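You operate a simulated robot arm through the tools that you are given. There is no shell and no other tool. Be economical: measure what you need, move in short steps, check, and stop when the job is done.

You are at the controls of a simulated robot arm. One attempt, no reset.

Task
Take the white cloth from the top of the side bench and leave it on the middle tier of the wooden shelf. Take the blue roll on the top of the side bench and put it away on the fourth tier from the bottom of the wooden shelf. Fetch the teal lunch box and set it on the top of the bagging table. Put the green tub from the front part of the sorting table on the middle tier of the wooden shelf. Push the gauge drawer shut. Push the wooden drawer shut. Put the grey pan on the top of the crate stand. Take the yellow cloth on the second shelf from the bottom of the store rack and put it away on the top of the bagging table. Any order will do.

Only the result counts: the job must be done as asked and must still hold three seconds after the hand-in. Knocking over, shifting, dropping, spilling or breaking anything else fails it. Flat cloth is picked up by pressing the open fingertips on it (5 to 10 N) and closing them slowly along it; thin cloth reads only 2 to 8 mm in the jaws.

Robot
A 7-joint arm with a fingered hand on a trunk, on a base that drives. Base frame: it is fixed to the floor where the robot stands at the start and does not move with it; the origin is under the middle of the robot, x ahead of it, y to its left, z up; the surface under the hand at the start is at about z = 78. Lengths are in cm, angles in rad, forces in N, time in s.
Its first joint turns from -2.897 to 2.897 rad. Places, roughly: blue roll (8x8x5 cm) [50, 50, 80]; fourth tier of the wooden shelf [100, -390, 140]; gauge drawer [-210, -530, 80]; grey pan (20x18x7 cm) [-400, -700, 30]; middle tier of the wooden shelf [100, -390, 100]; teal lunch box (8x15x7 cm) [-300, -180, 80]; top of the bagging table [-310, -100, 70]; top of the crate stand [-110, -660, 30]; tub [-300, -300, 75]; white cloth (7x9x3 cm) [50, 10, 80]; wooden drawer [-200, -540, 60]; yellow cloth (7x9x3 cm) [-290, -880, 50]. Payload 4.7 kg.
Tool frame: the origin (TCP) lies between the finger pads and is the grasp point; the fingertips stand 3.6 cm ahead of it; z points along the fingers, y is the line along which they close. The gripper opens to 12 cm. The gripper's body begins 4.2 cm behind the TCP. The gripper is a hand of 5 fingers: y runs from the thumb to the fingers, the wrist lies at [-1.8, -12.2, -21] in the tool frame, and closing takes about 1.5 s.
Orientation is that of the tool frame in the base frame, as a unit quaternion [w, x, y, z]. With the fingers straight down and the wrist toward the robot, the tool's x, y and z point along [0, 1, 0], [1, 0, 0] and [0, 0, -1] of the base frame.

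Tools
- The arm moves only by the tool play_rows. Its argument "deltas" is a list of rows, each a list of 6 numbers: the shift along the base's x, y, z in cm, then the turn, a rotation vector about the base's x, y, z in rad. In form: [[tx, ty, tz, ax, ay, az], ...]. A call has 1 to 20 rows; each row is the pose to reach, as a shift and turn from the pose commanded when the call began. "claw" is the gripper command, from -1 (fully open) to 1 (shut), values between in proportion, set as the call begins (left out, the last holds). Rows are played at 5 a second. More than 5 cm and 0.15 rad between two rows, or a gripper value outside its range, and nothing of the call is played. A pose out of reach is approached as far as the arm can. The call stops where the force on the tool passes 40 N (or 10 N more than at its start, if that is more) or the arm is blocked; 0.2 s more then pass. Each finger travels about 4.5 cm/s and halts on what it meets, pressing with about 28 N; the grip force reading is that of the motor and also rises with nothing between the fingers. The clock runs only during rows and for 0.2 s after the last one: add rows that repeat a pose to give the fingers time. The reply holds the time, the measured pose of the TCP, the force on the tool along the base axes, the opening and the grip force, in the units named above and with some noise, with the torque about the TCP (base axes, N m) and any sound that the robot's microphone picked up.
- Cameras (640 x 400 px; columns grow to the right, rows downward): "scene" is now at [-24.3, 10.44, 125.77]; the picture's right is [0.20, -0.98, 0.00], its down [-0.28, -0.06, -0.96] and it looks along [0.94, 0.19, -0.28] (base axes); focal length 250 px, centre (320, 200). "wrist" rides on the gripper at [7.3, -9.1, -14.3] in the tool frame; the picture's right is [-0.80, 0.28, -0.53], its down [-0.53, -0.73, 0.42] and it looks along [-0.27, 0.62, 0.74] (tool axes); focal length 234 px, centre (320, 200). There is no depth. A picture from a camera that has moved, and an enlarged one, comes with that camera's place and axes in the base frame and with its lens. The place of the scene camera against the robot may be out by one fixed shift of up to 2.5 cm in any direction.
- snapshot(camera): a new picture of that camera. The clock stands still meanwhile.
- drive_base(legs): drives the robot by 1 to 6 legs, each [ahead, turn to the left] in cm and rad, along the robot's own axes; the way and the turn of a leg run together, so that a leg with both is an arc; at most 150 cm and 3.142 rad a leg. The arm and the cameras ride along, it lands a little off, and it stops where it bumps. It gives what a move gives.
- curl_fingers(index, middle, ring, little, thumb_bend, thumb_turn): sets how far each is bent, from 0 (flat) to 1 (curled in); at 0.3 the hand is open as for a grip, at 0.7 the pads meet at the TCP. One left out holds its place. A second passes; each finger stops where it meets its share of the squeeze, and holds until it gets a number again. A gripper value or a shape takes the hand back. It gives what a move gives, with no picture; readings hold the bend of each and the force on index, middle, ring, little, thumb and palm. thumb_turn goes from beside the hand (0) to across from the fingers (1), as for a grip.
- hand_shape(shape): the hand has 5 fingers and takes this shape, open, in about a second: jaw (thumb against the fingers, like two jaws); tri (thumb and two fingers); tip (a fingertip pinch); poke (one finger out to press); point (the index stretched); flat (the hand flat); cup (the hand cupped); fist (a fist). The gripper value then closes the fingers along that shape, each until it touches; the sizes above hold for jaw. It gives what a move gives, with no picture.
- head_to(pan, tilt): turns the head with the scene camera to pan (to the left, within 2.496 rad either way) and tilt (down, from -0.506 to 1.204), counted from straight ahead of the robot. It gives what a move gives.
- zoom(camera, box): a new picture of the part [left, top, right, bottom] of that camera's present view, enlarged. The clock stands still meanwhile.
- sign_off(): hands the job in; it is judged then, once.

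Work in short steps. Places have to be worked out from the pictures, the camera data and where the tool is seen: move nearer, look again, correct. Check each grasp and each placing, and mend what went wrong. You have 207 turns and 200 pictures in all, those below and enlarged ones among them. Open the gripper and draw the arm clear of the work before you hand the job in, unless the task says otherwise; then end with one line.

The tools are called after ">>>" as a command line: name --pt "numbers of a row" for each row, then --argument value for the rest, lists and objects as JSON in quotes. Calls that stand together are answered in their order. play_rows: Moves the arm, as the interface text tells. Its arguments: {"type":"object","properties":{"deltas":{"type":"array","items":{"type":"array","items":{"type":"number"}}},"claw":{"type":"number"}},"required":["deltas"]} The other tools are called the same way: hand_shape (shape) gives the hand a shape; curl_fingers (index, middle, ring, little, thumb_bend, thumb_turn) moves the fingers one by one; drive_base (legs) drives the base; head_to (pan, tilt) turns the head that bears the scene camera; snapshot (camera) takes a picture; zoom (camera, box) takes an enlarged picture of a part of a camera's view; sign_off () hands the job in.

At the start:

```text
time: 0.0
position: [63.47, 29.25, 109.86]
orientation: [0.001, 0.707, 0.707, 0.0]
wrist_force: [-0.8, -0.1, 0.6]
wrist_torque: [-0.03, 0.0, 0.01]
gripper_width: 11.98
grip_force: 0.1
shape: jaw
bend: [0.3, 0.3, 0.3, 0.3, 0.3, 0.98]
finger forces: [0.0, 0.0, 0.0, 0.0, 0.0, 0.0]
robot x, y, heading: [-0.15, -0.1, -0.004]
head pan, tilt: [0.201, 0.286]
```

scene: 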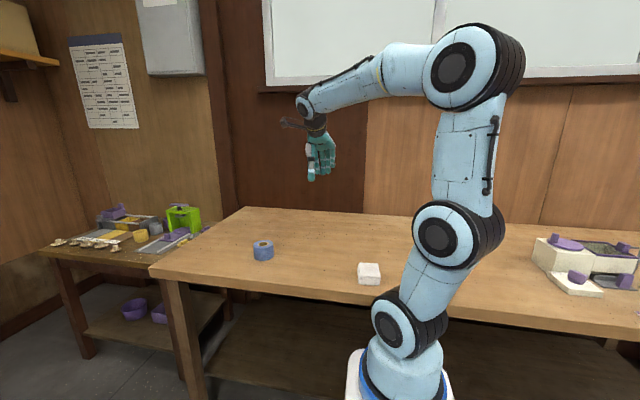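
wrist: 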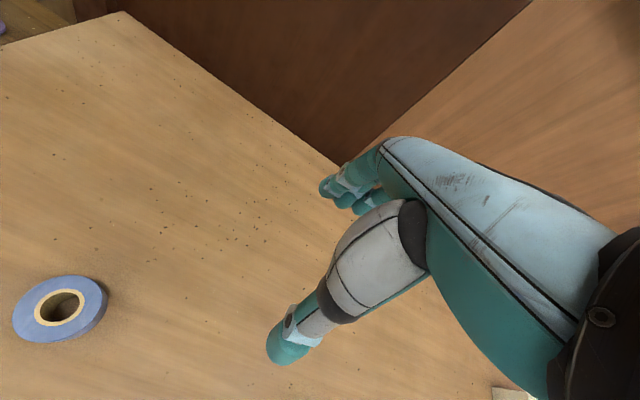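

The wrist picture puts the roll near [53.6, 46.7] (the scene camera seems about 2 cm off). I'll move above it and look again.

>>> play_rows --pt "-1.6 2.9 -2.5 0 0 0" --pt "-3.3 5.8 -5 0 0 0" --pt "-4.9 8.7 -7.5 0 0 0" --pt "-6.6 11.6 -10 0 0 0" --pt "-8.2 14.5 -12.5 0 0 0" --pt "-9.9 17.4 -15 0 0 0" --pt "-9.9 17.4 -15 0 0 0" --claw -1

>>> snapshot --camera "wrist"

>>> snapshot --camera "scene"

```text
time: 1.6
position: [53.35, 46.89, 94.78]
orientation: [0.0, 0.708, 0.707, 0.0]
wrist_force: [0.1, 0.9, 0.4]
wrist_torque: [-0.01, 0.03, -0.01]
gripper_width: 11.99
grip_force: 0.1
shape: jaw
bend: [0.3, 0.3, 0.3, 0.3, 0.3, 0.98]
finger forces: [0.1, 0.0, 0.0, 0.1, 0.1, 0.0]
robot x, y, heading: [0.37, -0.6, 0.0]
head pan, tilt: [0.201, 0.286]
```

```text
197 pictures are left
camera wrist: at [44.36, 54.07, 109.27], right [0.28, -0.8, 0.53], down [-0.73, -0.53, -0.42], along [0.62, -0.27, -0.74], focal length 234 px, centre (320, 200)
```

wrist: 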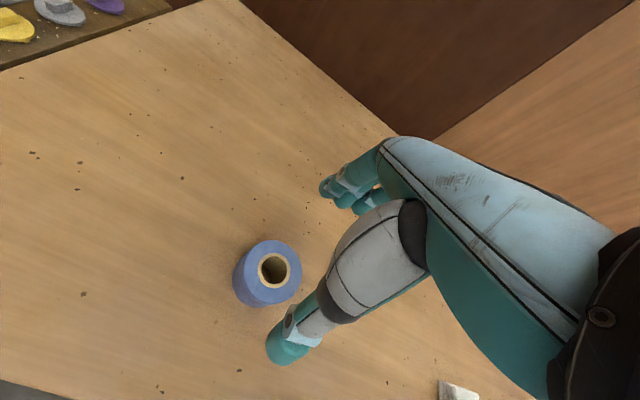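

```text
196 pictures are left
camera scene: at [-24.3, 10.45, 125.77], right [0.2, -0.98, 0.0], down [-0.28, -0.06, -0.96], along [0.94, 0.19, -0.28], focal length 250 px, centre (320, 200)
```

scene: 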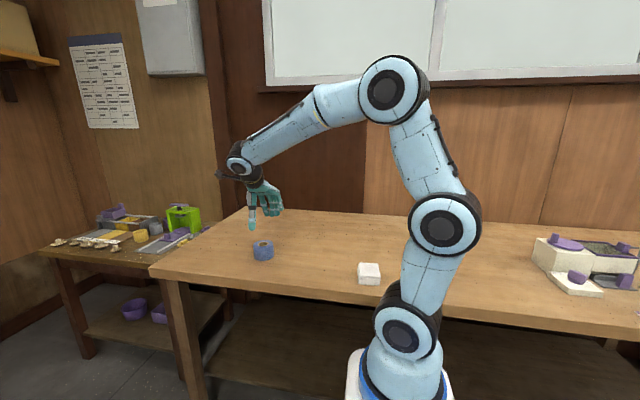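

Both wrist views agree: roll centre [53.7, 46.8], top about z 83. I go straight down around it and close.

>>> play_rows --pt "0.2 0 -4 0 0 0" --pt "0.3 0 -8 0 0 0" --pt "0.3 0 -10.5 0 0 0" --pt "0.3 0 -12.4 0 0 0" --pt "0.3 0 -12.4 0 0 0"

>>> snapshot --camera "wrist"

```text
time: 2.8
position: [53.92, 46.51, 82.59]
orientation: [0.0, 0.707, 0.707, 0.0]
wrist_force: [0.3, -0.3, 0.7]
wrist_torque: [0.0, 0.03, 0.02]
gripper_width: 11.98
grip_force: 0.0
shape: jaw
bend: [0.3, 0.3, 0.3, 0.3, 0.3, 0.98]
finger forces: [0.1, 0.0, 0.0, 0.1, 0.1, 0.0]
robot x, y, heading: [0.41, 0.22, -0.0]
head pan, tilt: [0.201, 0.286]
```

```text
195 pictures are left
camera wrist: at [44.8, 53.79, 97.11], right [0.28, -0.8, 0.53], down [-0.73, -0.53, -0.42], along [0.62, -0.27, -0.74], focal length 234 px, centre (320, 200)
```

wrist: 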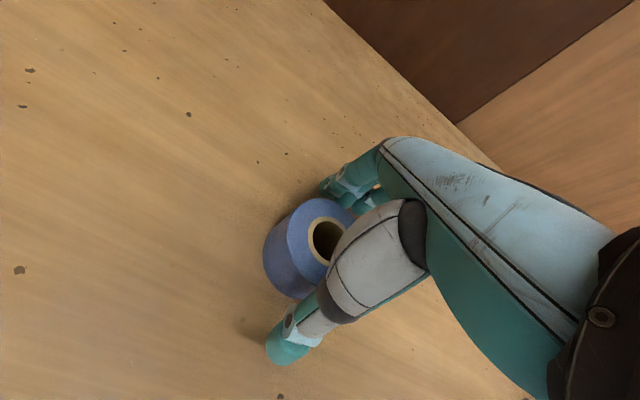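

The roll sits centred between thumb and fingers. Close and let the fingers settle.

>>> play_rows --pt "0 0.3 0 0 0 0" --pt "0 0.3 0 0 0 0" --pt "0 0.3 0 0 0 0" --pt "0 0.3 0 0 0 0" --pt "0 0.3 0 0 0 0" --pt "0 0.3 0 0 0 0" --pt "0 0.3 0 0 0 0" --pt "0 0.3 0 0 0 0" --pt "0 0.3 0 0 0 0" --claw 1

```text
time: 4.8
position: [53.85, 46.93, 82.62]
orientation: [0.001, 0.707, 0.707, 0.0]
wrist_force: [0.0, 0.8, -0.5]
wrist_torque: [0.02, -0.05, 0.01]
gripper_width: 6.47
grip_force: 27.7
shape: jaw
bend: [0.74, 0.43, 0.45, 0.43, 0.69, 1.0]
finger forces: [14.9, 8.7, 0.0, 0.1, 24.1, 0.0]
robot x, y, heading: [0.11, 0.09, -0.001]
head pan, tilt: [0.201, 0.286]
```

Gripped with 28 N at 6.5 cm. Lift and check; also look right with the head to see the route to the shelf.

>>> play_rows --pt "0 0 4 0 0 0" --pt "0 0 8 0 0 0" --pt "0 0 12 0 0 0" --pt "0 -4 15 0 0 0" --pt "-1 -8 18 0 0 0" --pt "-2 -12 21 0 0 0" --pt "-3 -16 24 0 0 0" --pt "-4 -20 27 0 0 0" --pt "-4 -24 30 0 0 0"

>>> snapshot --camera "wrist"

>>> head_to --pan -1.3 --tilt 0.25

>>> snapshot --camera "scene"

>>> head_to --pan -2.4 --tilt 0.25

>>> snapshot --camera "scene"

```text
refused: row 5 steps farther than a row can; nothing moved
```

```text
194 pictures are left
camera wrist: at [44.83, 54.1, 97.05], right [0.28, -0.8, 0.53], down [-0.73, -0.53, -0.42], along [0.62, -0.27, -0.74], focal length 234 px, centre (320, 200)
```

wrist: 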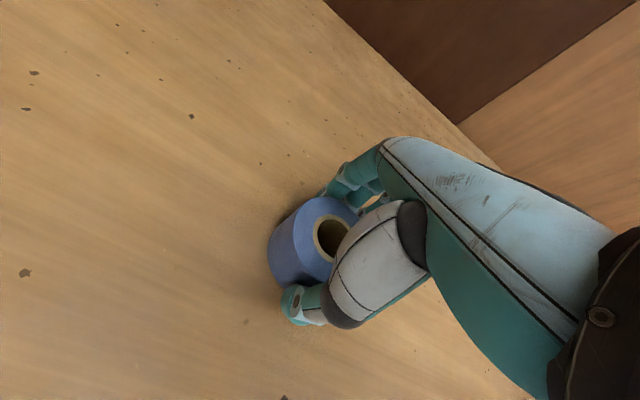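

```text
time: 6.4
position: [53.92, 46.82, 82.45]
orientation: [0.0, 0.707, 0.707, 0.0]
wrist_force: [-0.5, -0.6, 0.0]
wrist_torque: [0.02, -0.01, 0.03]
gripper_width: 6.44
grip_force: 28.3
shape: jaw
bend: [0.74, 0.43, 0.45, 0.43, 0.69, 1.0]
finger forces: [15.0, 8.7, 0.0, 0.0, 24.1, 0.0]
robot x, y, heading: [0.21, -0.04, 0.001]
head pan, tilt: [-1.3, 0.25]
```

```text
193 pictures are left
camera scene: at [-30.95, -0.41, 126.12], right [-0.96, -0.27, 0.0], down [-0.07, 0.24, -0.97], along [0.26, -0.93, -0.25], focal length 250 px, centre (320, 200)
```

scene: 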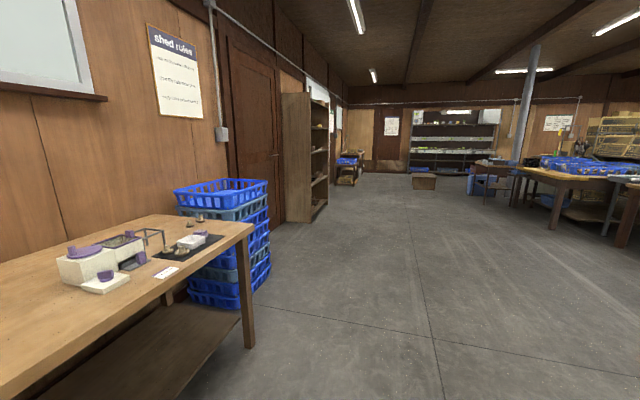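

```text
time: 7.7
position: [53.93, 46.88, 82.7]
orientation: [0.0, 0.708, 0.706, 0.0]
wrist_force: [0.6, 0.5, 0.2]
wrist_torque: [-0.01, 0.0, 0.01]
gripper_width: 6.45
grip_force: 27.9
shape: jaw
bend: [0.74, 0.43, 0.45, 0.43, 0.69, 1.0]
finger forces: [15.0, 8.6, 0.0, 0.1, 24.0, 0.1]
robot x, y, heading: [-0.04, 0.31, -0.003]
head pan, tilt: [-2.4, 0.25]
```

```text
192 pictures are left
camera scene: at [-40.33, 2.27, 126.12], right [-0.68, 0.74, 0.0], down [0.18, 0.17, -0.97], along [-0.71, -0.66, -0.25], focal length 250 px, centre (320, 200)
```

scene: 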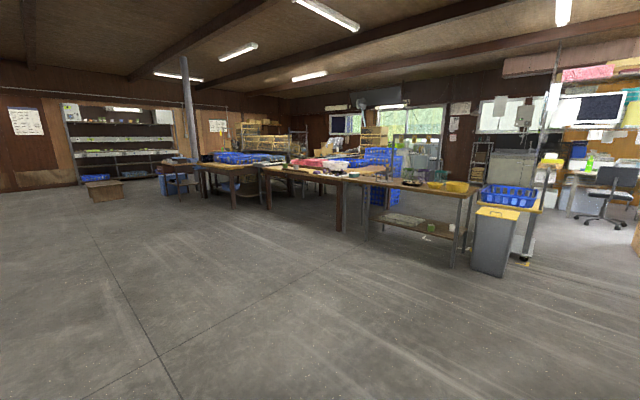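

The roll is held. I now lift it high and bring the arm in front of the robot, then turn right and drive to the shelf (its front seems at x≈78, y −338…−436).

>>> play_rows --pt "0 0 4 0 0 0" --pt "0 0 8 0 0 0" --pt "0 0 12 0 0 0" --pt "0 -4 14 0 0 0" --pt "0 -8 16 0 0 0" --pt "0 -12 18 0 0 0" --pt "0 -16 20 0 0 0" --pt "0 -20 22 0 0 0" --pt "0 -24 24 0 0 0" --pt "0 -28 26 0 0 0" --pt "0 -32 28 0 0 0" --pt "0 -36 30 0 0 0" --pt "0 -40 32 0 0 0" --pt "0 -44 34 0 0 0" --pt "0 -46 36 0 0 0"

>>> drive_base --legs '[[0, -1.571], [150, 0], [150, 0], [92, 0]]'

>>> head_to --pan 1.2 --tilt 0.1

>>> snapshot --camera "scene"

>>> snapshot --camera "wrist"

```text
time: 10.9
position: [53.9, 0.87, 118.54]
orientation: [0.0, 0.707, 0.708, 0.0]
wrist_force: [-0.1, -0.8, -1.6]
wrist_torque: [0.0, -0.03, 0.01]
gripper_width: 6.42
grip_force: 28.0
shape: jaw
bend: [0.74, 0.43, 0.45, 0.43, 0.69, 1.0]
finger forces: [14.9, 8.8, 0.0, 0.0, 24.0, 0.0]
robot x, y, heading: [0.05, 0.03, 0.003]
head pan, tilt: [-2.4, 0.25]
```

```text
time: 33.7
position: [2.29, -446.39, 118.52]
orientation: [0.0, 1.0, 0.008, 0.001]
wrist_force: [-0.7, 0.0, -0.6]
wrist_torque: [-0.01, 0.0, 0.02]
gripper_width: 6.41
grip_force: 28.5
shape: jaw
bend: [0.74, 0.43, 0.45, 0.43, 0.69, 1.0]
finger forces: [14.8, 8.6, 0.1, 0.0, 23.7, 0.0]
robot x, y, heading: [0.58, -392.7, -1.557]
head pan, tilt: [-2.4, 0.25]
```

```text
time: 36.7
position: [2.28, -446.3, 118.57]
orientation: [0.0, 1.0, 0.008, 0.001]
wrist_force: [1.0, 0.1, -1.1]
wrist_torque: [-0.01, -0.01, -0.01]
gripper_width: 6.4
grip_force: 27.9
shape: jaw
bend: [0.74, 0.43, 0.45, 0.43, 0.69, 1.0]
finger forces: [14.9, 8.6, 0.0, 0.0, 23.7, 0.0]
robot x, y, heading: [0.81, -392.28, -1.553]
head pan, tilt: [1.201, 0.099]
```

```text
191 pictures are left
camera scene: at [16.2, -361.99, 127.51], right [-0.35, -0.94, 0.0], down [-0.09, 0.03, -0.99], along [0.93, -0.35, -0.1], focal length 250 px, centre (320, 200)
```

scene: 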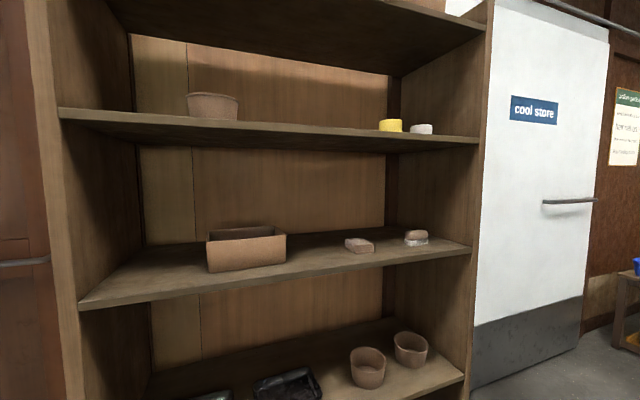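

```text
190 pictures are left
camera wrist: at [9.38, -437.14, 133.07], right [-0.8, -0.29, 0.53], down [-0.54, 0.72, -0.42], along [-0.26, -0.62, -0.74], focal length 234 px, centre (320, 200)
```

wrist: 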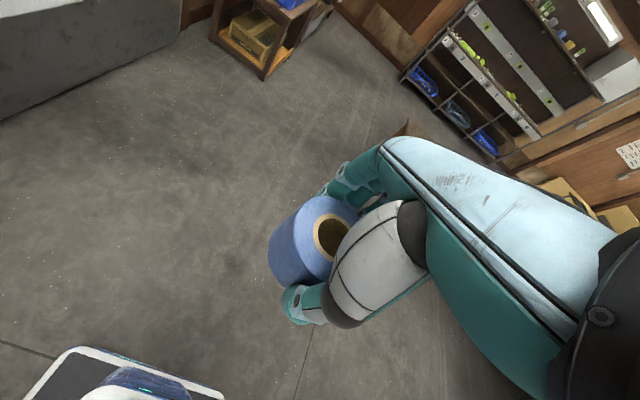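

The shelf is clear: 4th tier top ≈139, front edge x≈78, free space near y≈−390. Turn to face it, raise, then approach a bit.

>>> drive_base --legs '[[0, 1.553]]'

>>> play_rows --pt "0 0 5 0 0 0" --pt "0 0 10 0 0 0" --pt "0 0 15 0 0 0" --pt "0 0 20 0 0 0" --pt "0 0 25 0 0 0" --pt "0 0 29 0 0 0" --pt "0 0 29 0 0 0"

>>> head_to --pan 0.1 --tilt 0.0

>>> snapshot --camera "scene"

>>> snapshot --camera "wrist"

```text
time: 40.8
position: [54.5, -393.06, 118.63]
orientation: [0.0, 0.716, 0.698, 0.0]
wrist_force: [-0.4, -0.1, -1.4]
wrist_torque: [-0.01, 0.0, 0.0]
gripper_width: 6.37
grip_force: 27.9
shape: jaw
bend: [0.74, 0.43, 0.45, 0.43, 0.7, 1.0]
finger forces: [14.8, 8.6, 0.0, 0.0, 23.4, 0.1]
robot x, y, heading: [0.5, -392.3, -0.027]
head pan, tilt: [1.201, 0.099]
```

```text
time: 42.4
position: [54.36, -393.02, 147.65]
orientation: [0.0, 0.716, 0.698, 0.0]
wrist_force: [-0.3, 0.3, -1.0]
wrist_torque: [0.05, 0.01, 0.02]
gripper_width: 6.37
grip_force: 28.6
shape: jaw
bend: [0.74, 0.43, 0.45, 0.43, 0.7, 1.0]
finger forces: [14.9, 8.5, 0.0, 0.0, 23.4, 0.0]
robot x, y, heading: [0.31, -392.12, -0.026]
head pan, tilt: [1.201, 0.099]
```

```text
time: 43.8
position: [54.31, -392.83, 147.62]
orientation: [0.0, 0.716, 0.698, 0.0]
wrist_force: [-0.1, -0.4, -2.0]
wrist_torque: [-0.03, 0.01, 0.02]
gripper_width: 6.34
grip_force: 27.8
shape: jaw
bend: [0.74, 0.43, 0.45, 0.43, 0.7, 1.0]
finger forces: [14.8, 8.5, 0.0, 0.0, 23.4, 0.1]
robot x, y, heading: [0.44, -392.77, -0.03]
head pan, tilt: [0.099, 0.0]
```

```text
189 pictures are left
camera scene: at [-23.72, -382.35, 128.41], right [0.07, -1.0, 0.0], down [0.0, 0.0, -1.0], along [1.0, 0.07, 0.0], focal length 250 px, centre (320, 200)
```

scene: 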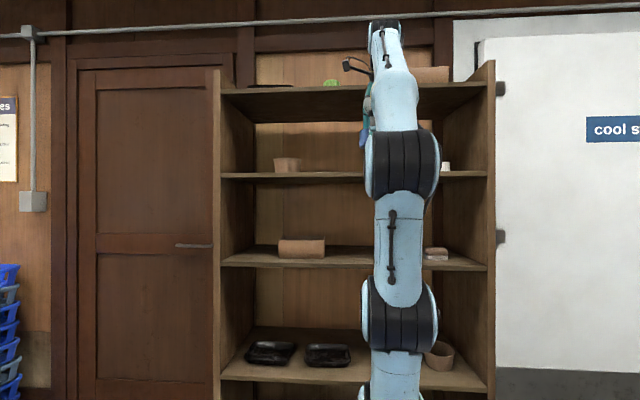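

```text
188 pictures are left
camera wrist: at [45.43, -385.54, 162.11], right [0.26, -0.81, 0.53], down [-0.75, -0.51, -0.42], along [0.61, -0.28, -0.74], focal length 234 px, centre (320, 200)
```

wrist: 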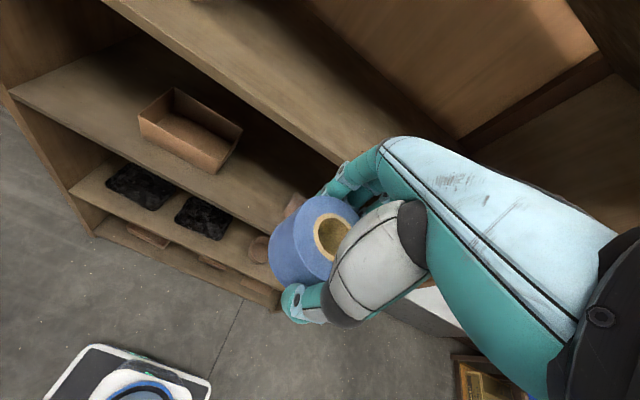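

Hand height is right for the gap between tier 4 and 5. I drive 14 cm closer, then tilt the hand 0.3 rad forward (to keep the wrist outside/low) while moving in to x≈89.

>>> drive_base --legs '[[14, 0]]'

>>> play_rows --pt "0 0 0 0 -0.1 0" --pt "2 0 0 0 -0.2 0" --pt "5 0 0 0 -0.3 0" --pt "9 0 0 0 -0.3 0" --pt "13 0 0 0 -0.3 0" --pt "17 0 0 0 -0.3 0" --pt "20.5 0 0 0 -0.3 0" --pt "20.5 0 0 0 -0.3 0"

>>> snapshot --camera "wrist"

>>> snapshot --camera "scene"

```text
time: 45.1
position: [68.51, -393.45, 147.55]
orientation: [0.0, 0.717, 0.697, 0.001]
wrist_force: [0.2, 0.5, -1.3]
wrist_torque: [-0.02, -0.01, 0.02]
gripper_width: 6.39
grip_force: 28.3
shape: jaw
bend: [0.74, 0.43, 0.45, 0.43, 0.7, 1.0]
finger forces: [14.8, 8.5, 0.1, 0.1, 23.6, 0.1]
robot x, y, heading: [14.89, -392.83, -0.028]
head pan, tilt: [0.099, 0.0]
```

```text
time: 46.9
position: [89.0, -393.32, 147.46]
orientation: [0.104, 0.709, 0.689, 0.107]
wrist_force: [0.6, 0.6, -1.3]
wrist_torque: [0.0, 0.06, 0.0]
gripper_width: 6.37
grip_force: 28.0
shape: jaw
bend: [0.74, 0.43, 0.45, 0.43, 0.7, 1.0]
finger forces: [14.7, 8.5, 0.1, 0.1, 23.6, 0.0]
robot x, y, heading: [14.7, -393.0, -0.022]
head pan, tilt: [0.099, 0.0]
```

```text
187 pictures are left
camera wrist: at [76.27, -385.85, 158.73], right [0.09, -0.81, 0.58], down [-0.59, -0.51, -0.63], along [0.8, -0.28, -0.52], focal length 234 px, centre (320, 200)
```

wrist: 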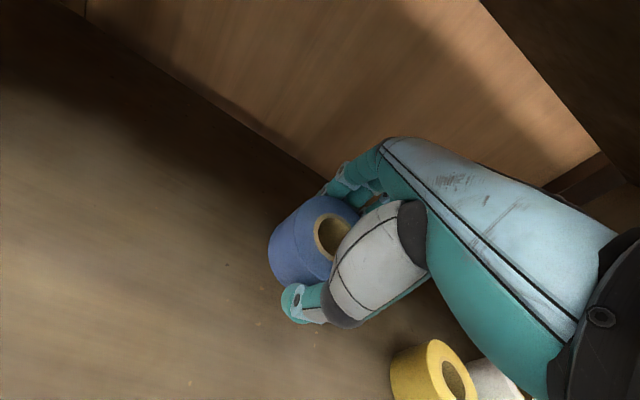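

```text
186 pictures are left
camera scene: at [-9.53, -382.72, 128.42], right [0.07, -1.0, 0.0], down [0.0, 0.0, -1.0], along [1.0, 0.07, 0.0], focal length 250 px, centre (320, 200)
```

scene: 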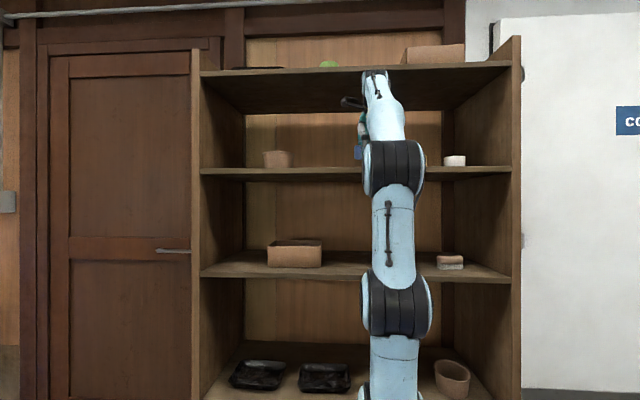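

All clear inside. Lower gently to find the board.

>>> play_rows --pt "0 0 -1 0 0 0" --pt "0 0 -2 0 0 0" --pt "0 0 -2.5 0 0 0" --pt "0 0 -2.5 0 0 0"

```text
time: 47.9
position: [88.98, -393.33, 145.12]
orientation: [0.104, 0.709, 0.69, 0.108]
wrist_force: [-0.5, -0.1, -1.4]
wrist_torque: [0.0, 0.01, 0.01]
gripper_width: 6.36
grip_force: 28.1
shape: jaw
bend: [0.74, 0.43, 0.45, 0.43, 0.7, 1.0]
finger forces: [14.7, 8.5, 0.1, 0.0, 23.5, 0.1]
robot x, y, heading: [14.57, -392.72, -0.026]
head pan, tilt: [0.099, 0.0]
```

No contact yet; continue 0.5 cm at a time.

>>> play_rows --pt "0 0 -0.4 0 0 0" --pt "0 0 -0.8 0 0 0" --pt "0 0 -1.2 0 0 0" --pt "0 0 -1.2 0 0 0"

```text
time: 48.9
position: [88.92, -393.35, 143.82]
orientation: [0.104, 0.709, 0.689, 0.106]
wrist_force: [-0.4, -0.6, -1.6]
wrist_torque: [0.02, 0.03, -0.01]
gripper_width: 6.37
grip_force: 27.6
shape: jaw
bend: [0.74, 0.43, 0.45, 0.43, 0.7, 1.0]
finger forces: [14.6, 8.5, 0.0, 0.0, 23.5, 0.1]
robot x, y, heading: [14.97, -392.77, -0.024]
head pan, tilt: [0.099, 0.0]
```

>>> play_rows --pt "0 0 -0.4 0 0 0" --pt "0 0 -0.8 0 0 0" --pt "0 0 -1.2 0 0 0" --pt "0 0 -1.2 0 0 0"

>>> snapshot --camera "wrist"

```text
time: 49.9
position: [88.78, -393.61, 142.83]
orientation: [0.106, 0.709, 0.689, 0.109]
wrist_force: [-1.2, -0.8, 18.3]
wrist_torque: [0.01, 0.37, -0.01]
gripper_width: 6.56
grip_force: 27.7
shape: jaw
bend: [0.74, 0.42, 0.45, 0.43, 0.72, 1.0]
finger forces: [18.5, 11.7, 0.2, 0.1, 26.4, 0.1]
robot x, y, heading: [14.63, -392.85, -0.025]
head pan, tilt: [0.099, 0.0]
```

```text
185 pictures are left
camera wrist: at [76.03, -386.01, 154.09], right [0.09, -0.81, 0.58], down [-0.59, -0.51, -0.63], along [0.81, -0.28, -0.52], focal length 234 px, centre (320, 200)
```

wrist: 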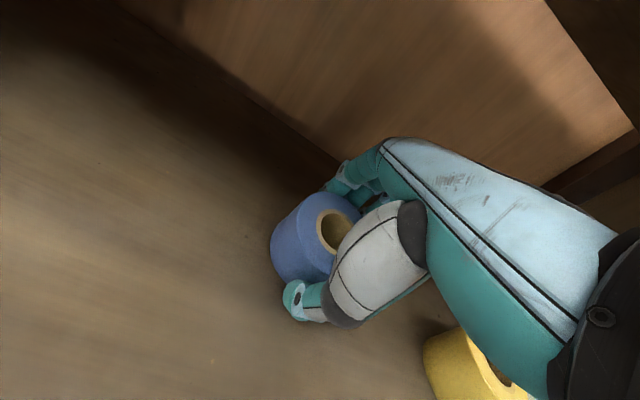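

Contact at the roll's near edge (18 N). There's headroom, so I level the hand and then lower flat.

>>> play_rows --pt "0 0 0.8 0 0.1 0" --pt "0 0 0.8 0 0.2 0" --pt "0 0 0.8 0 0.3 0" --pt "0 0 0.3 0 0.3 0" --pt "0 0 -0.1 0 0.3 0" --pt "0 0 -0.1 0 0.3 0"

```text
time: 51.3
position: [89.12, -393.52, 142.51]
orientation: [0.0, 0.717, 0.697, 0.0]
wrist_force: [1.3, 0.0, -1.2]
wrist_torque: [-0.03, 0.01, 0.01]
gripper_width: 6.45
grip_force: 28.2
shape: jaw
bend: [0.74, 0.42, 0.45, 0.43, 0.72, 1.0]
finger forces: [15.2, 9.5, 0.1, 0.0, 24.7, 0.0]
robot x, y, heading: [14.94, -393.04, -0.03]
head pan, tilt: [0.099, 0.0]
```

>>> play_rows --pt "0 0 -0.4 0 0 0" --pt "0 0 -0.8 0 0 0" --pt "0 0 -0.8 0 0 0"

```text
time: 52.2
position: [88.71, -393.46, 142.33]
orientation: [0.004, 0.717, 0.697, 0.005]
wrist_force: [2.0, 0.2, 15.1]
wrist_torque: [0.03, -0.08, 0.0]
gripper_width: 6.54
grip_force: 27.6
shape: jaw
bend: [0.74, 0.42, 0.45, 0.43, 0.72, 1.0]
finger forces: [17.2, 10.5, 0.1, 0.0, 24.8, 0.1]
robot x, y, heading: [14.46, -392.72, -0.028]
head pan, tilt: [0.099, 0.0]
stopped in row 3: the force on the tool passed its limit at 41 N (the readings are from after the stop); the commanded pose is now the measured one
```

Flat contact. Raise slightly, open, then look.

>>> play_rows --pt "0 0 0.3 0 0 0" --pt "0 0 0.3 0 0 0" --pt "0 0 0.3 0 0 0" --pt "0 0 0.3 0 0 0" --pt "0 0 0.3 0 0 0" --pt "0 0 0.3 0 0 0" --pt "0 0 0.3 0 0 0" --pt "0 0 0.3 0 0 0" --claw -1

>>> snapshot --camera "wrist"

```text
time: 54.0
position: [88.89, -393.53, 142.45]
orientation: [0.004, 0.717, 0.697, 0.003]
wrist_force: [0.5, 0.4, 0.8]
wrist_torque: [0.01, -0.04, 0.02]
gripper_width: 11.97
grip_force: 0.1
shape: jaw
bend: [0.3, 0.3, 0.3, 0.3, 0.3, 0.98]
finger forces: [0.0, 0.0, 0.1, 0.0, 0.1, 0.0]
robot x, y, heading: [14.81, -392.9, -0.026]
head pan, tilt: [0.099, 0.0]
```

```text
184 pictures are left
camera wrist: at [79.91, -386.01, 156.84], right [0.25, -0.81, 0.53], down [-0.74, -0.51, -0.43], along [0.62, -0.28, -0.73], focal length 234 px, centre (320, 200)
```

wrist: 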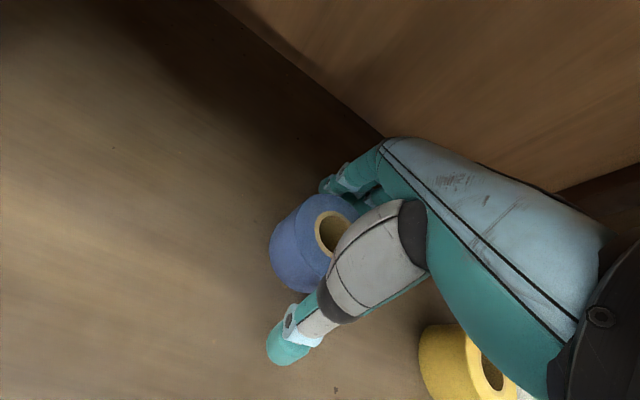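

The roll stands free. Rise with a slight forward tilt (to keep the wrist below the tier above), then back out.

>>> play_rows --pt "0 0 2 0 0 0" --pt "-0.3 0 3.2 0 -0.1 0" --pt "-0.6 0 4.2 0 -0.2 0" --pt "-1 0 5 0 -0.3 0" --pt "-5 0 5.2 0 -0.3 0" --pt "-10 0 5.2 0 -0.3 0" --pt "-15 0 5.2 0 -0.3 0" --pt "-20 0 5.2 0 -0.3 0" --pt "-25 0 5.2 0 -0.2 0" --pt "-30 0 2 0 -0.1 0" --pt "-34 0 -1 0 0 0" --pt "-34 0 -1 0 0 0"

>>> snapshot --camera "wrist"

>>> snapshot --camera "scene"

```text
refused: row 10 steps farther than a row can; nothing moved
```

```text
183 pictures are left
camera wrist: at [79.91, -386.01, 156.84], right [0.25, -0.81, 0.53], down [-0.74, -0.51, -0.43], along [0.62, -0.28, -0.73], focal length 234 px, centre (320, 200)
```

wrist: 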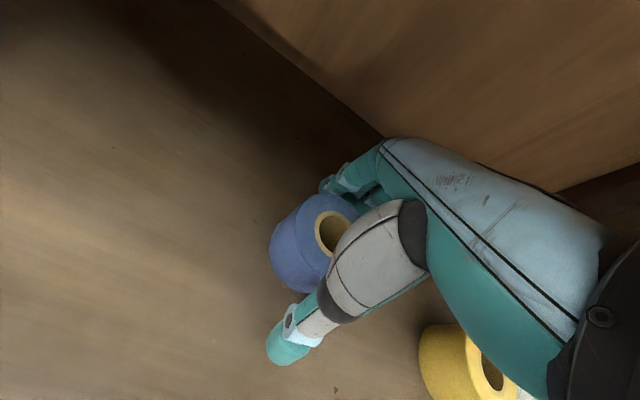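

```text
182 pictures are left
camera scene: at [-9.53, -382.72, 128.42], right [0.07, -1.0, 0.0], down [0.0, 0.0, -1.0], along [1.0, 0.07, 0.0], focal length 250 px, centre (320, 200)
```

scene: 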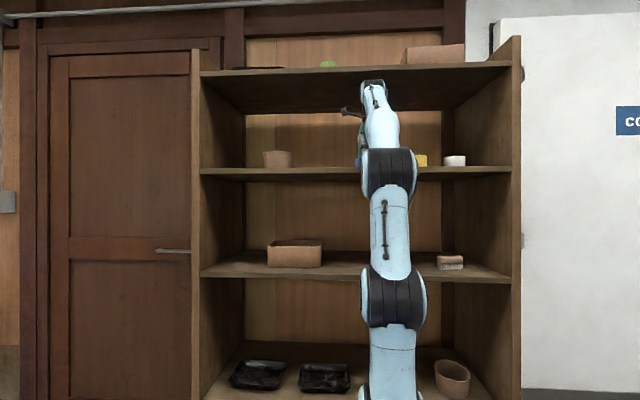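

Step limit slip (combined distance); redo with smaller steps.

>>> play_rows --pt "0 0 2 0 0 0" --pt "-0.3 0 3.2 0 -0.1 0" --pt "-0.6 0 4.2 0 -0.2 0" --pt "-1 0 5 0 -0.3 0" --pt "-5 0 5.2 0 -0.3 0" --pt "-9.5 0 5.2 0 -0.3 0" --pt "-14 0 5.2 0 -0.3 0" --pt "-18.5 0 5.2 0 -0.3 0" --pt "-23 0 5.2 0 -0.2 0" --pt "-27 0 3.2 0 -0.1 0" --pt "-31 0 1 0 0 0" --pt "-34 0 0 0 0 0"

>>> snapshot --camera "wrist"

```text
time: 56.6
position: [55.04, -393.35, 142.37]
orientation: [0.001, 0.717, 0.697, 0.002]
wrist_force: [0.6, -1.8, -1.0]
wrist_torque: [0.05, 0.05, 0.03]
gripper_width: 11.95
grip_force: 0.1
shape: jaw
bend: [0.3, 0.3, 0.3, 0.3, 0.3, 0.98]
finger forces: [0.0, 0.0, 0.0, 0.0, 0.0, 0.0]
robot x, y, heading: [14.22, -392.64, -0.028]
head pan, tilt: [0.099, 0.0]
```

```text
181 pictures are left
camera wrist: at [46.03, -385.97, 156.81], right [0.25, -0.81, 0.53], down [-0.74, -0.51, -0.43], along [0.62, -0.28, -0.73], focal length 234 px, centre (320, 200)
```

wrist: 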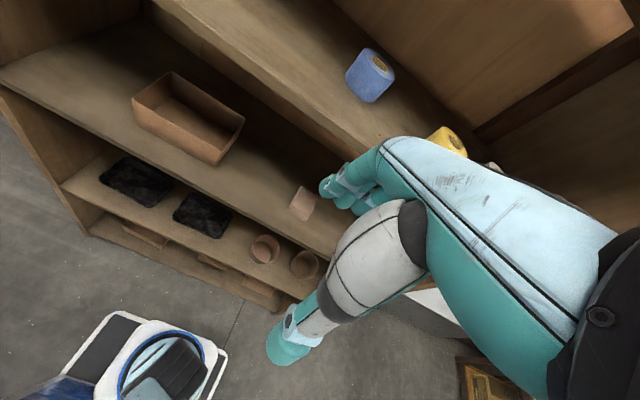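

The roll sits on tier 4. Now back to the bench for the white cloth: back off, turn left, drive 392 cm, turn right.

>>> drive_base --legs '[[-15, 0], [0, 1.6], [150, 0], [150, 0], [92, 0], [0, -1.571]]'

>>> head_to --pan 0.15 --tilt 0.5

>>> snapshot --camera "scene"

>>> snapshot --camera "wrist"

```text
time: 84.2
position: [43.29, -2.91, 142.44]
orientation: [0.004, 0.721, 0.692, 0.003]
wrist_force: [-0.3, 0.3, 0.1]
wrist_torque: [0.05, 0.05, -0.02]
gripper_width: 11.96
grip_force: 0.0
shape: jaw
bend: [0.3, 0.3, 0.3, 0.3, 0.3, 0.98]
finger forces: [0.1, 0.0, 0.1, 0.0, 0.0, 0.1]
robot x, y, heading: [3.03, -2.04, -0.043]
head pan, tilt: [0.099, 0.0]
```

```text
time: 85.1
position: [43.26, -2.89, 142.39]
orientation: [0.003, 0.721, 0.693, 0.003]
wrist_force: [0.0, 0.7, 0.6]
wrist_torque: [0.0, -0.01, 0.0]
gripper_width: 11.98
grip_force: 0.1
shape: jaw
bend: [0.3, 0.3, 0.3, 0.3, 0.3, 0.98]
finger forces: [0.0, 0.1, 0.0, 0.0, 0.1, 0.0]
robot x, y, heading: [3.03, -1.63, -0.037]
head pan, tilt: [0.15, 0.499]
```

```text
180 pictures are left
camera scene: at [-21.02, 9.02, 123.81], right [0.11, -0.99, 0.0], down [-0.48, -0.05, -0.88], along [0.87, 0.09, -0.48], focal length 250 px, centre (320, 200)
```

scene: 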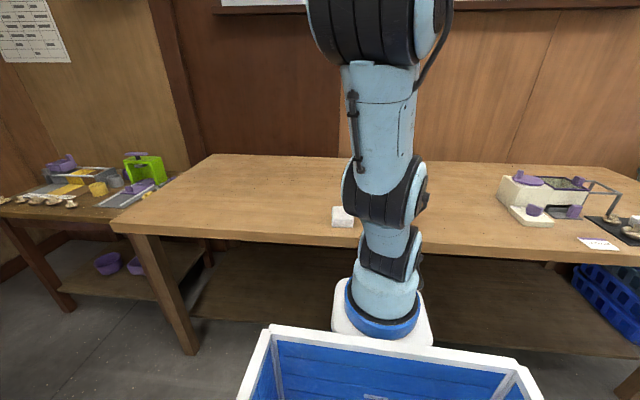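

```text
179 pictures are left
camera wrist: at [34.35, 4.63, 156.85], right [0.24, -0.81, 0.53], down [-0.75, -0.5, -0.43], along [0.62, -0.29, -0.73], focal length 234 px, centre (320, 200)
```

wrist: 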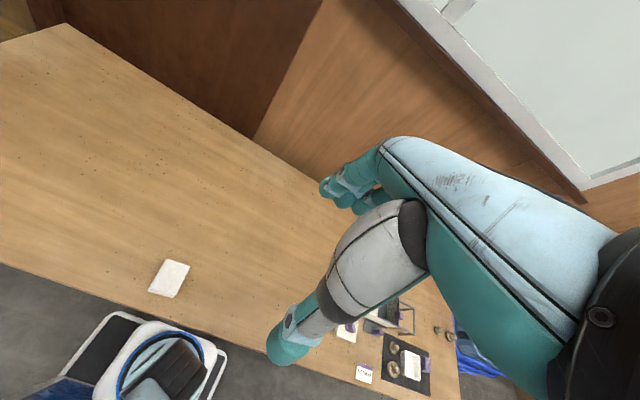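

The white cloth is at about [48.2, 8.4], 9 cm along x, 6.5 across. Let me move above it and zoom to see its make.

>>> play_rows --pt "0.5 1 -5 0 0 0" --pt "1 2 -9.5 0 0 0" --pt "1.5 3 -14 0 0 0" --pt "2 4 -18.5 0 0 0" --pt "2.5 5 -23 0 0 0" --pt "3 6 -27.5 0 0 0" --pt "3.5 7 -32 0 0 0" --pt "4 8 -36.5 0 0 0" --pt "4.5 9 -41 0 0 0" --pt "4.9 10 -45 0 0 0" --pt "4.9 11.2 -48 0 0 0"

>>> snapshot --camera "wrist"

>>> zoom --camera "scene" --box '[240, 140, 440, 265]'

```text
refused: row 1 steps farther than a row can; nothing moved
```

```text
178 pictures are left
camera wrist: at [34.35, 4.63, 156.85], right [0.24, -0.81, 0.53], down [-0.75, -0.5, -0.43], along [0.62, -0.29, -0.73], focal length 234 px, centre (320, 200)
```

wrist: 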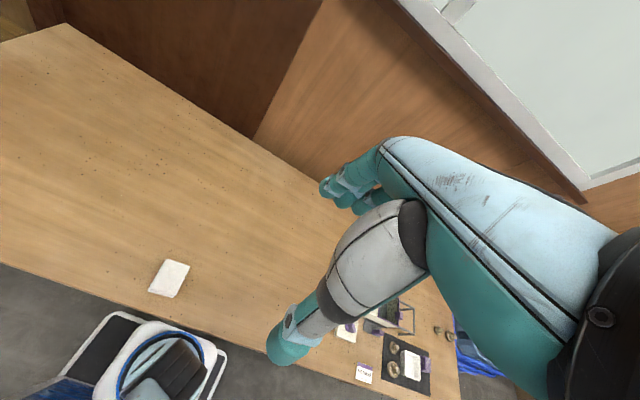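

```text
3.20 times, centred on (340, 202) of scene
camera zoom: at [-21.02, 9.02, 123.81], right [0.11, -0.99, 0.0], down [-0.48, -0.05, -0.88], along [0.87, 0.09, -0.48], focal length 802 px, centre (256, 192)
```

zoom: 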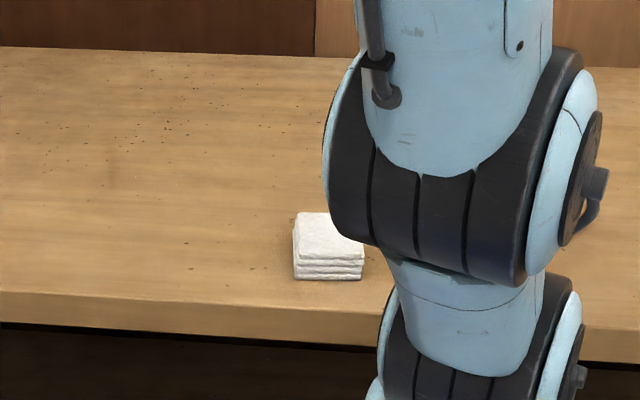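

It is a folded stack, about 3 cm high, long axis turned ~0.17 rad. I'll grip it along its 9 cm length from above; move over it with a 0.21 rad turn.

>>> play_rows --pt "0.4 1 -4.5 0 0 0.04" --pt "0.8 2 -9 0 0 0.08" --pt "1.2 3 -13.5 0 0 0.12" --pt "1.6 4 -18 0 0 0.16" --pt "2 5 -22.5 0 0 0.21" --pt "2.5 6 -27 0 0 0.21" --pt "3 7 -31.5 0 0 0.21" --pt "3.5 8 -36 0 0 0.21" --pt "4 9 -40.5 0 0 0.21" --pt "4.5 10 -45 0 0 0.21" --pt "4.9 11.3 -48.5 0 0 0.21" --pt "4.9 11.3 -48.5 0 0 0.21"

>>> snapshot --camera "wrist"

```text
time: 87.7
position: [48.06, 8.33, 93.98]
orientation: [0.003, 0.646, 0.764, 0.004]
wrist_force: [0.6, 0.6, -0.2]
wrist_torque: [0.01, -0.01, 0.03]
gripper_width: 11.97
grip_force: 0.1
shape: jaw
bend: [0.3, 0.3, 0.3, 0.3, 0.3, 0.98]
finger forces: [0.0, 0.1, 0.0, 0.0, 0.1, 0.0]
robot x, y, heading: [3.1, -1.76, -0.045]
head pan, tilt: [0.15, 0.499]
```

```text
176 pictures are left
camera wrist: at [37.8, 13.86, 108.48], right [0.41, -0.75, 0.53], down [-0.63, -0.65, -0.43], along [0.66, -0.16, -0.73], focal length 234 px, centre (320, 200)
```

wrist: 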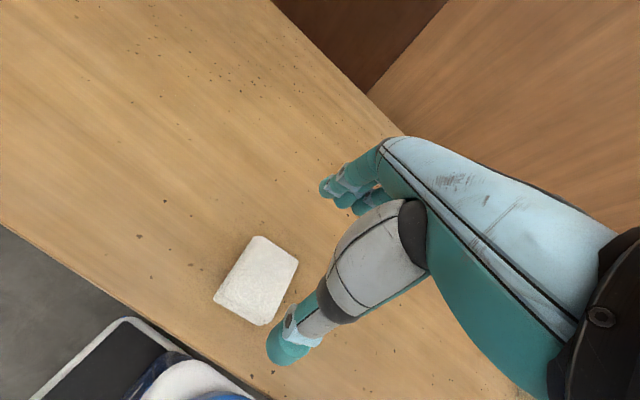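

Refined: centre [47.2, 8.8], nearly aligned with x. Correct turn by −0.13, shift, and go down around it.

>>> play_rows --pt "-0.4 0.3 -3 0 0 -0.07" --pt "-0.8 0.5 -6 0 0 -0.13" --pt "-0.8 0.5 -9 0 0 -0.13" --pt "-0.8 0.5 -11.7 0 0 -0.13" --pt "-0.8 0.5 -11.7 0 0 -0.13"

>>> snapshot --camera "wrist"

```text
time: 88.9
position: [47.24, 8.71, 82.18]
orientation: [0.003, 0.694, 0.72, 0.003]
wrist_force: [-0.5, -0.1, 0.6]
wrist_torque: [0.0, -0.01, 0.02]
gripper_width: 11.97
grip_force: 0.0
shape: jaw
bend: [0.3, 0.3, 0.3, 0.3, 0.3, 0.98]
finger forces: [0.0, 0.0, 0.0, 0.0, 0.0, 0.0]
robot x, y, heading: [2.8, -1.96, -0.042]
head pan, tilt: [0.15, 0.499]
```

```text
175 pictures are left
camera wrist: at [37.76, 15.54, 96.68], right [0.31, -0.79, 0.53], down [-0.71, -0.56, -0.43], along [0.64, -0.24, -0.73], focal length 234 px, centre (320, 200)
```

wrist: 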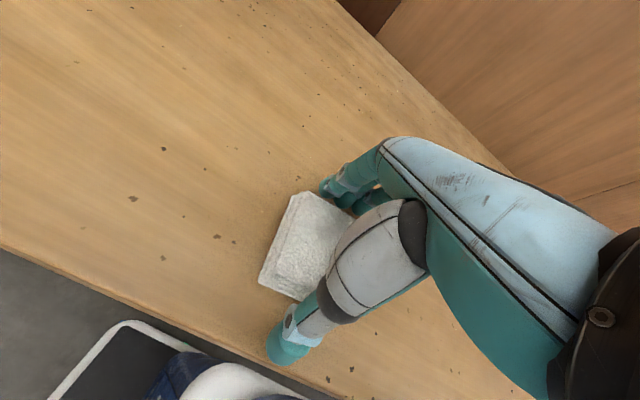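

Well centred. Close.

>>> play_rows --pt "0 0 0 0 0 0" --pt "0 0 0 0 0 0" --pt "0 0 0 0 0 0" --pt "0 0 0 0 0 0" --pt "0 0 0 0 0 0" --pt "0 0 0 0 0 0" --pt "0 0 0 0 0 0" --pt "0 0 0 0 0 0" --pt "0 0 0 0 0 0" --claw 1

>>> snapshot --camera "wrist"

```text
time: 90.9
position: [47.26, 8.71, 82.28]
orientation: [0.003, 0.693, 0.721, 0.003]
wrist_force: [0.2, -0.6, 0.0]
wrist_torque: [-0.01, 0.01, 0.03]
gripper_width: 8.25
grip_force: 27.8
shape: jaw
bend: [0.27, 0.38, 0.36, 0.41, 0.6, 0.99]
finger forces: [14.2, 7.3, 3.1, 0.0, 24.7, 0.0]
robot x, y, heading: [2.86, -2.41, -0.043]
head pan, tilt: [0.15, 0.499]
```

```text
174 pictures are left
camera wrist: at [37.76, 15.54, 96.71], right [0.31, -0.79, 0.53], down [-0.71, -0.56, -0.43], along [0.64, -0.24, -0.73], focal length 234 px, centre (320, 200)
```

wrist: 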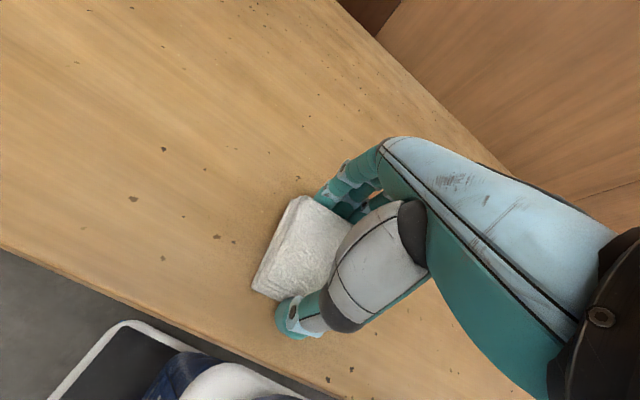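

Firm grip. Lift to z≈118, centre it in front, drive to the shelf again.

>>> play_rows --pt "0 0 4.5 0 0 0" --pt "0 0 9 0 0 0" --pt "0 0 13.5 0 0 0" --pt "1 -2 17.5 0 0 0" --pt "2 -4 21.5 0 0 0" --pt "3 -6 25.5 0 0 0" --pt "4 -8 29.5 0 0 0" --pt "5 -10 33.5 0 0 0" --pt "5 -10.5 36 0 0 0"

>>> drive_base --legs '[[0, -1.53], [150, 0], [150, 0], [88, 0], [0, 1.571]]'

>>> snapshot --camera "wrist"

```text
time: 92.9
position: [52.4, -1.69, 118.42]
orientation: [0.002, 0.694, 0.72, 0.003]
wrist_force: [-0.4, 1.0, 0.2]
wrist_torque: [0.0, -0.02, -0.03]
gripper_width: 8.25
grip_force: 27.7
shape: jaw
bend: [0.27, 0.38, 0.36, 0.41, 0.6, 0.99]
finger forces: [14.2, 7.4, 3.1, 0.0, 24.7, 0.1]
robot x, y, heading: [3.31, -1.78, -0.04]
head pan, tilt: [0.15, 0.499]
```

```text
time: 119.2
position: [58.82, -389.4, 118.38]
orientation: [0.003, 0.677, 0.736, 0.003]
wrist_force: [0.5, -0.2, -0.4]
wrist_torque: [0.0, 0.0, -0.04]
gripper_width: 8.21
grip_force: 28.1
shape: jaw
bend: [0.27, 0.38, 0.39, 0.41, 0.6, 0.99]
finger forces: [14.0, 7.5, 3.5, 0.1, 24.3, 0.0]
robot x, y, heading: [9.71, -391.68, 0.001]
head pan, tilt: [0.15, 0.499]
```

```text
173 pictures are left
camera wrist: at [49.1, -382.97, 132.79], right [0.34, -0.78, 0.53], down [-0.68, -0.59, -0.43], along [0.65, -0.21, -0.73], focal length 234 px, centre (320, 200)
```

wrist: 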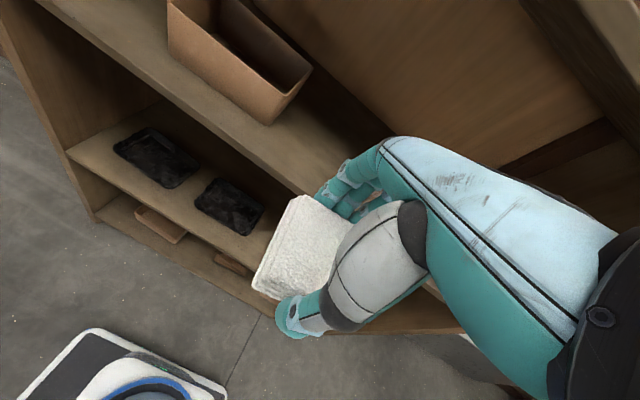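

Lower to z≈107, tilt 0.2 forward, and move in to x≈87.

>>> play_rows --pt "0 0 -4 0 0 0" --pt "0 0 -8 0 -0.1 0" --pt "2 0.3 -11 0 -0.2 0" --pt "6 0.3 -11 0 -0.2 0" --pt "10.5 0.3 -11 0 -0.2 0" --pt "15 0.3 -11 0 -0.2 0" --pt "19.5 0.3 -11 0 -0.2 0" --pt "24 0.3 -11 0 -0.2 0" --pt "28.5 0.3 -11 0 -0.2 0" --pt "28.5 0.3 -11 0 -0.2 0"

>>> snapshot --camera "wrist"

```text
time: 121.4
position: [87.4, -388.94, 107.21]
orientation: [0.076, 0.673, 0.732, 0.071]
wrist_force: [-0.5, 0.2, -0.3]
wrist_torque: [-0.03, 0.0, 0.0]
gripper_width: 8.22
grip_force: 28.1
shape: jaw
bend: [0.27, 0.38, 0.39, 0.41, 0.6, 0.99]
finger forces: [14.2, 7.4, 3.8, 0.1, 24.7, 0.1]
robot x, y, heading: [9.5, -391.77, 0.002]
head pan, tilt: [0.15, 0.499]
```

```text
172 pictures are left
camera wrist: at [74.99, -382.62, 119.4], right [0.23, -0.78, 0.58], down [-0.58, -0.59, -0.56], along [0.78, -0.21, -0.59], focal length 234 px, centre (320, 200)
```

wrist: 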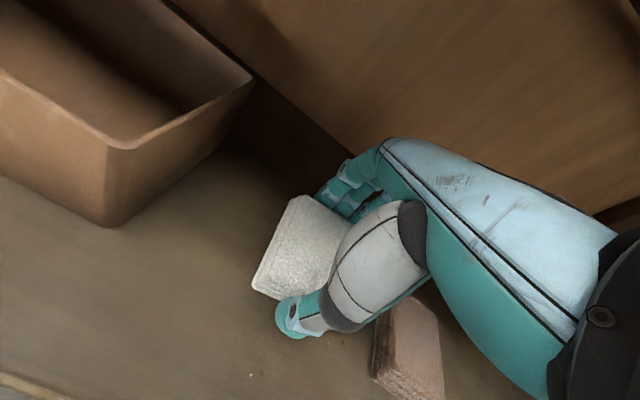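

A brick stands close on the right (y≈−397). Shift 2.5 cm left, level out and lower gently.

>>> play_rows --pt "0 1.5 0 0 0 0" --pt "0 2.5 0 0 0.1 0" --pt "0 2.5 -0.5 0 0.2 0" --pt "0 2.5 -1 0 0.2 0" --pt "0 2.5 -1.6 0 0.2 0" --pt "0 2.5 -2.2 0 0.2 0" --pt "0 2.5 -2.2 0 0.2 0"

```text
time: 123.0
position: [87.41, -386.65, 105.93]
orientation: [0.008, 0.678, 0.735, 0.008]
wrist_force: [-1.0, 0.6, 9.6]
wrist_torque: [0.01, 0.17, 0.02]
gripper_width: 8.19
grip_force: 27.5
shape: jaw
bend: [0.27, 0.37, 0.39, 0.41, 0.6, 0.99]
finger forces: [14.8, 8.1, 6.3, 0.0, 27.5, 0.0]
robot x, y, heading: [9.73, -391.69, 0.004]
head pan, tilt: [0.15, 0.499]
stopped in row 7: the force on the tool passed its limit at 42 N (the readings are from after the stop); the commanded pose is now the measured one
```

Contact from below around z 105.5. Check picture, then release.

>>> snapshot --camera "wrist"

>>> play_rows --pt "0 0 -0.2 0 0 0" --pt "0 0 -0.2 0 0 0" --pt "0 0 -0.2 0 0 0" --pt "0 0 -0.2 0 0 0" --pt "0 0 -0.2 0 0 0" --pt "0 0 -0.2 0 0 0" --pt "0 0 -0.2 0 0 0" --pt "0 0 -0.2 0 0 0" --claw -1

>>> snapshot --camera "wrist"

```text
171 pictures are left
camera wrist: at [77.46, -380.24, 120.14], right [0.33, -0.78, 0.53], down [-0.68, -0.59, -0.44], along [0.66, -0.21, -0.72], focal length 234 px, centre (320, 200)
```

wrist: 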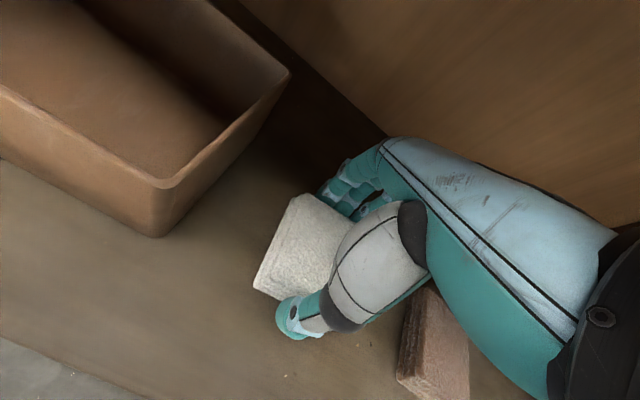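

```text
time: 124.8
position: [87.43, -386.67, 105.52]
orientation: [0.006, 0.679, 0.734, 0.007]
wrist_force: [3.8, -0.4, 12.3]
wrist_torque: [-0.03, -0.08, -0.02]
gripper_width: 11.48
grip_force: 0.0
shape: jaw
bend: [0.3, 0.3, 0.3, 0.3, 0.33, 0.98]
finger forces: [0.0, 5.7, 0.0, 0.0, 6.6, 0.0]
robot x, y, heading: [9.47, -391.68, 0.002]
head pan, tilt: [0.15, 0.499]
```

```text
170 pictures are left
camera wrist: at [77.46, -380.2, 119.82], right [0.33, -0.78, 0.53], down [-0.68, -0.59, -0.44], along [0.65, -0.21, -0.73], focal length 234 px, centre (320, 200)
```

wrist: 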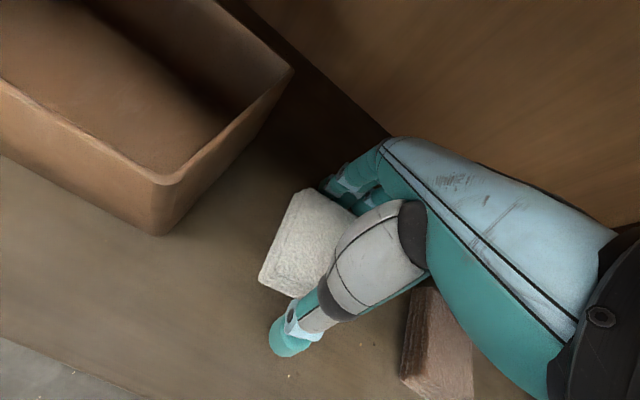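

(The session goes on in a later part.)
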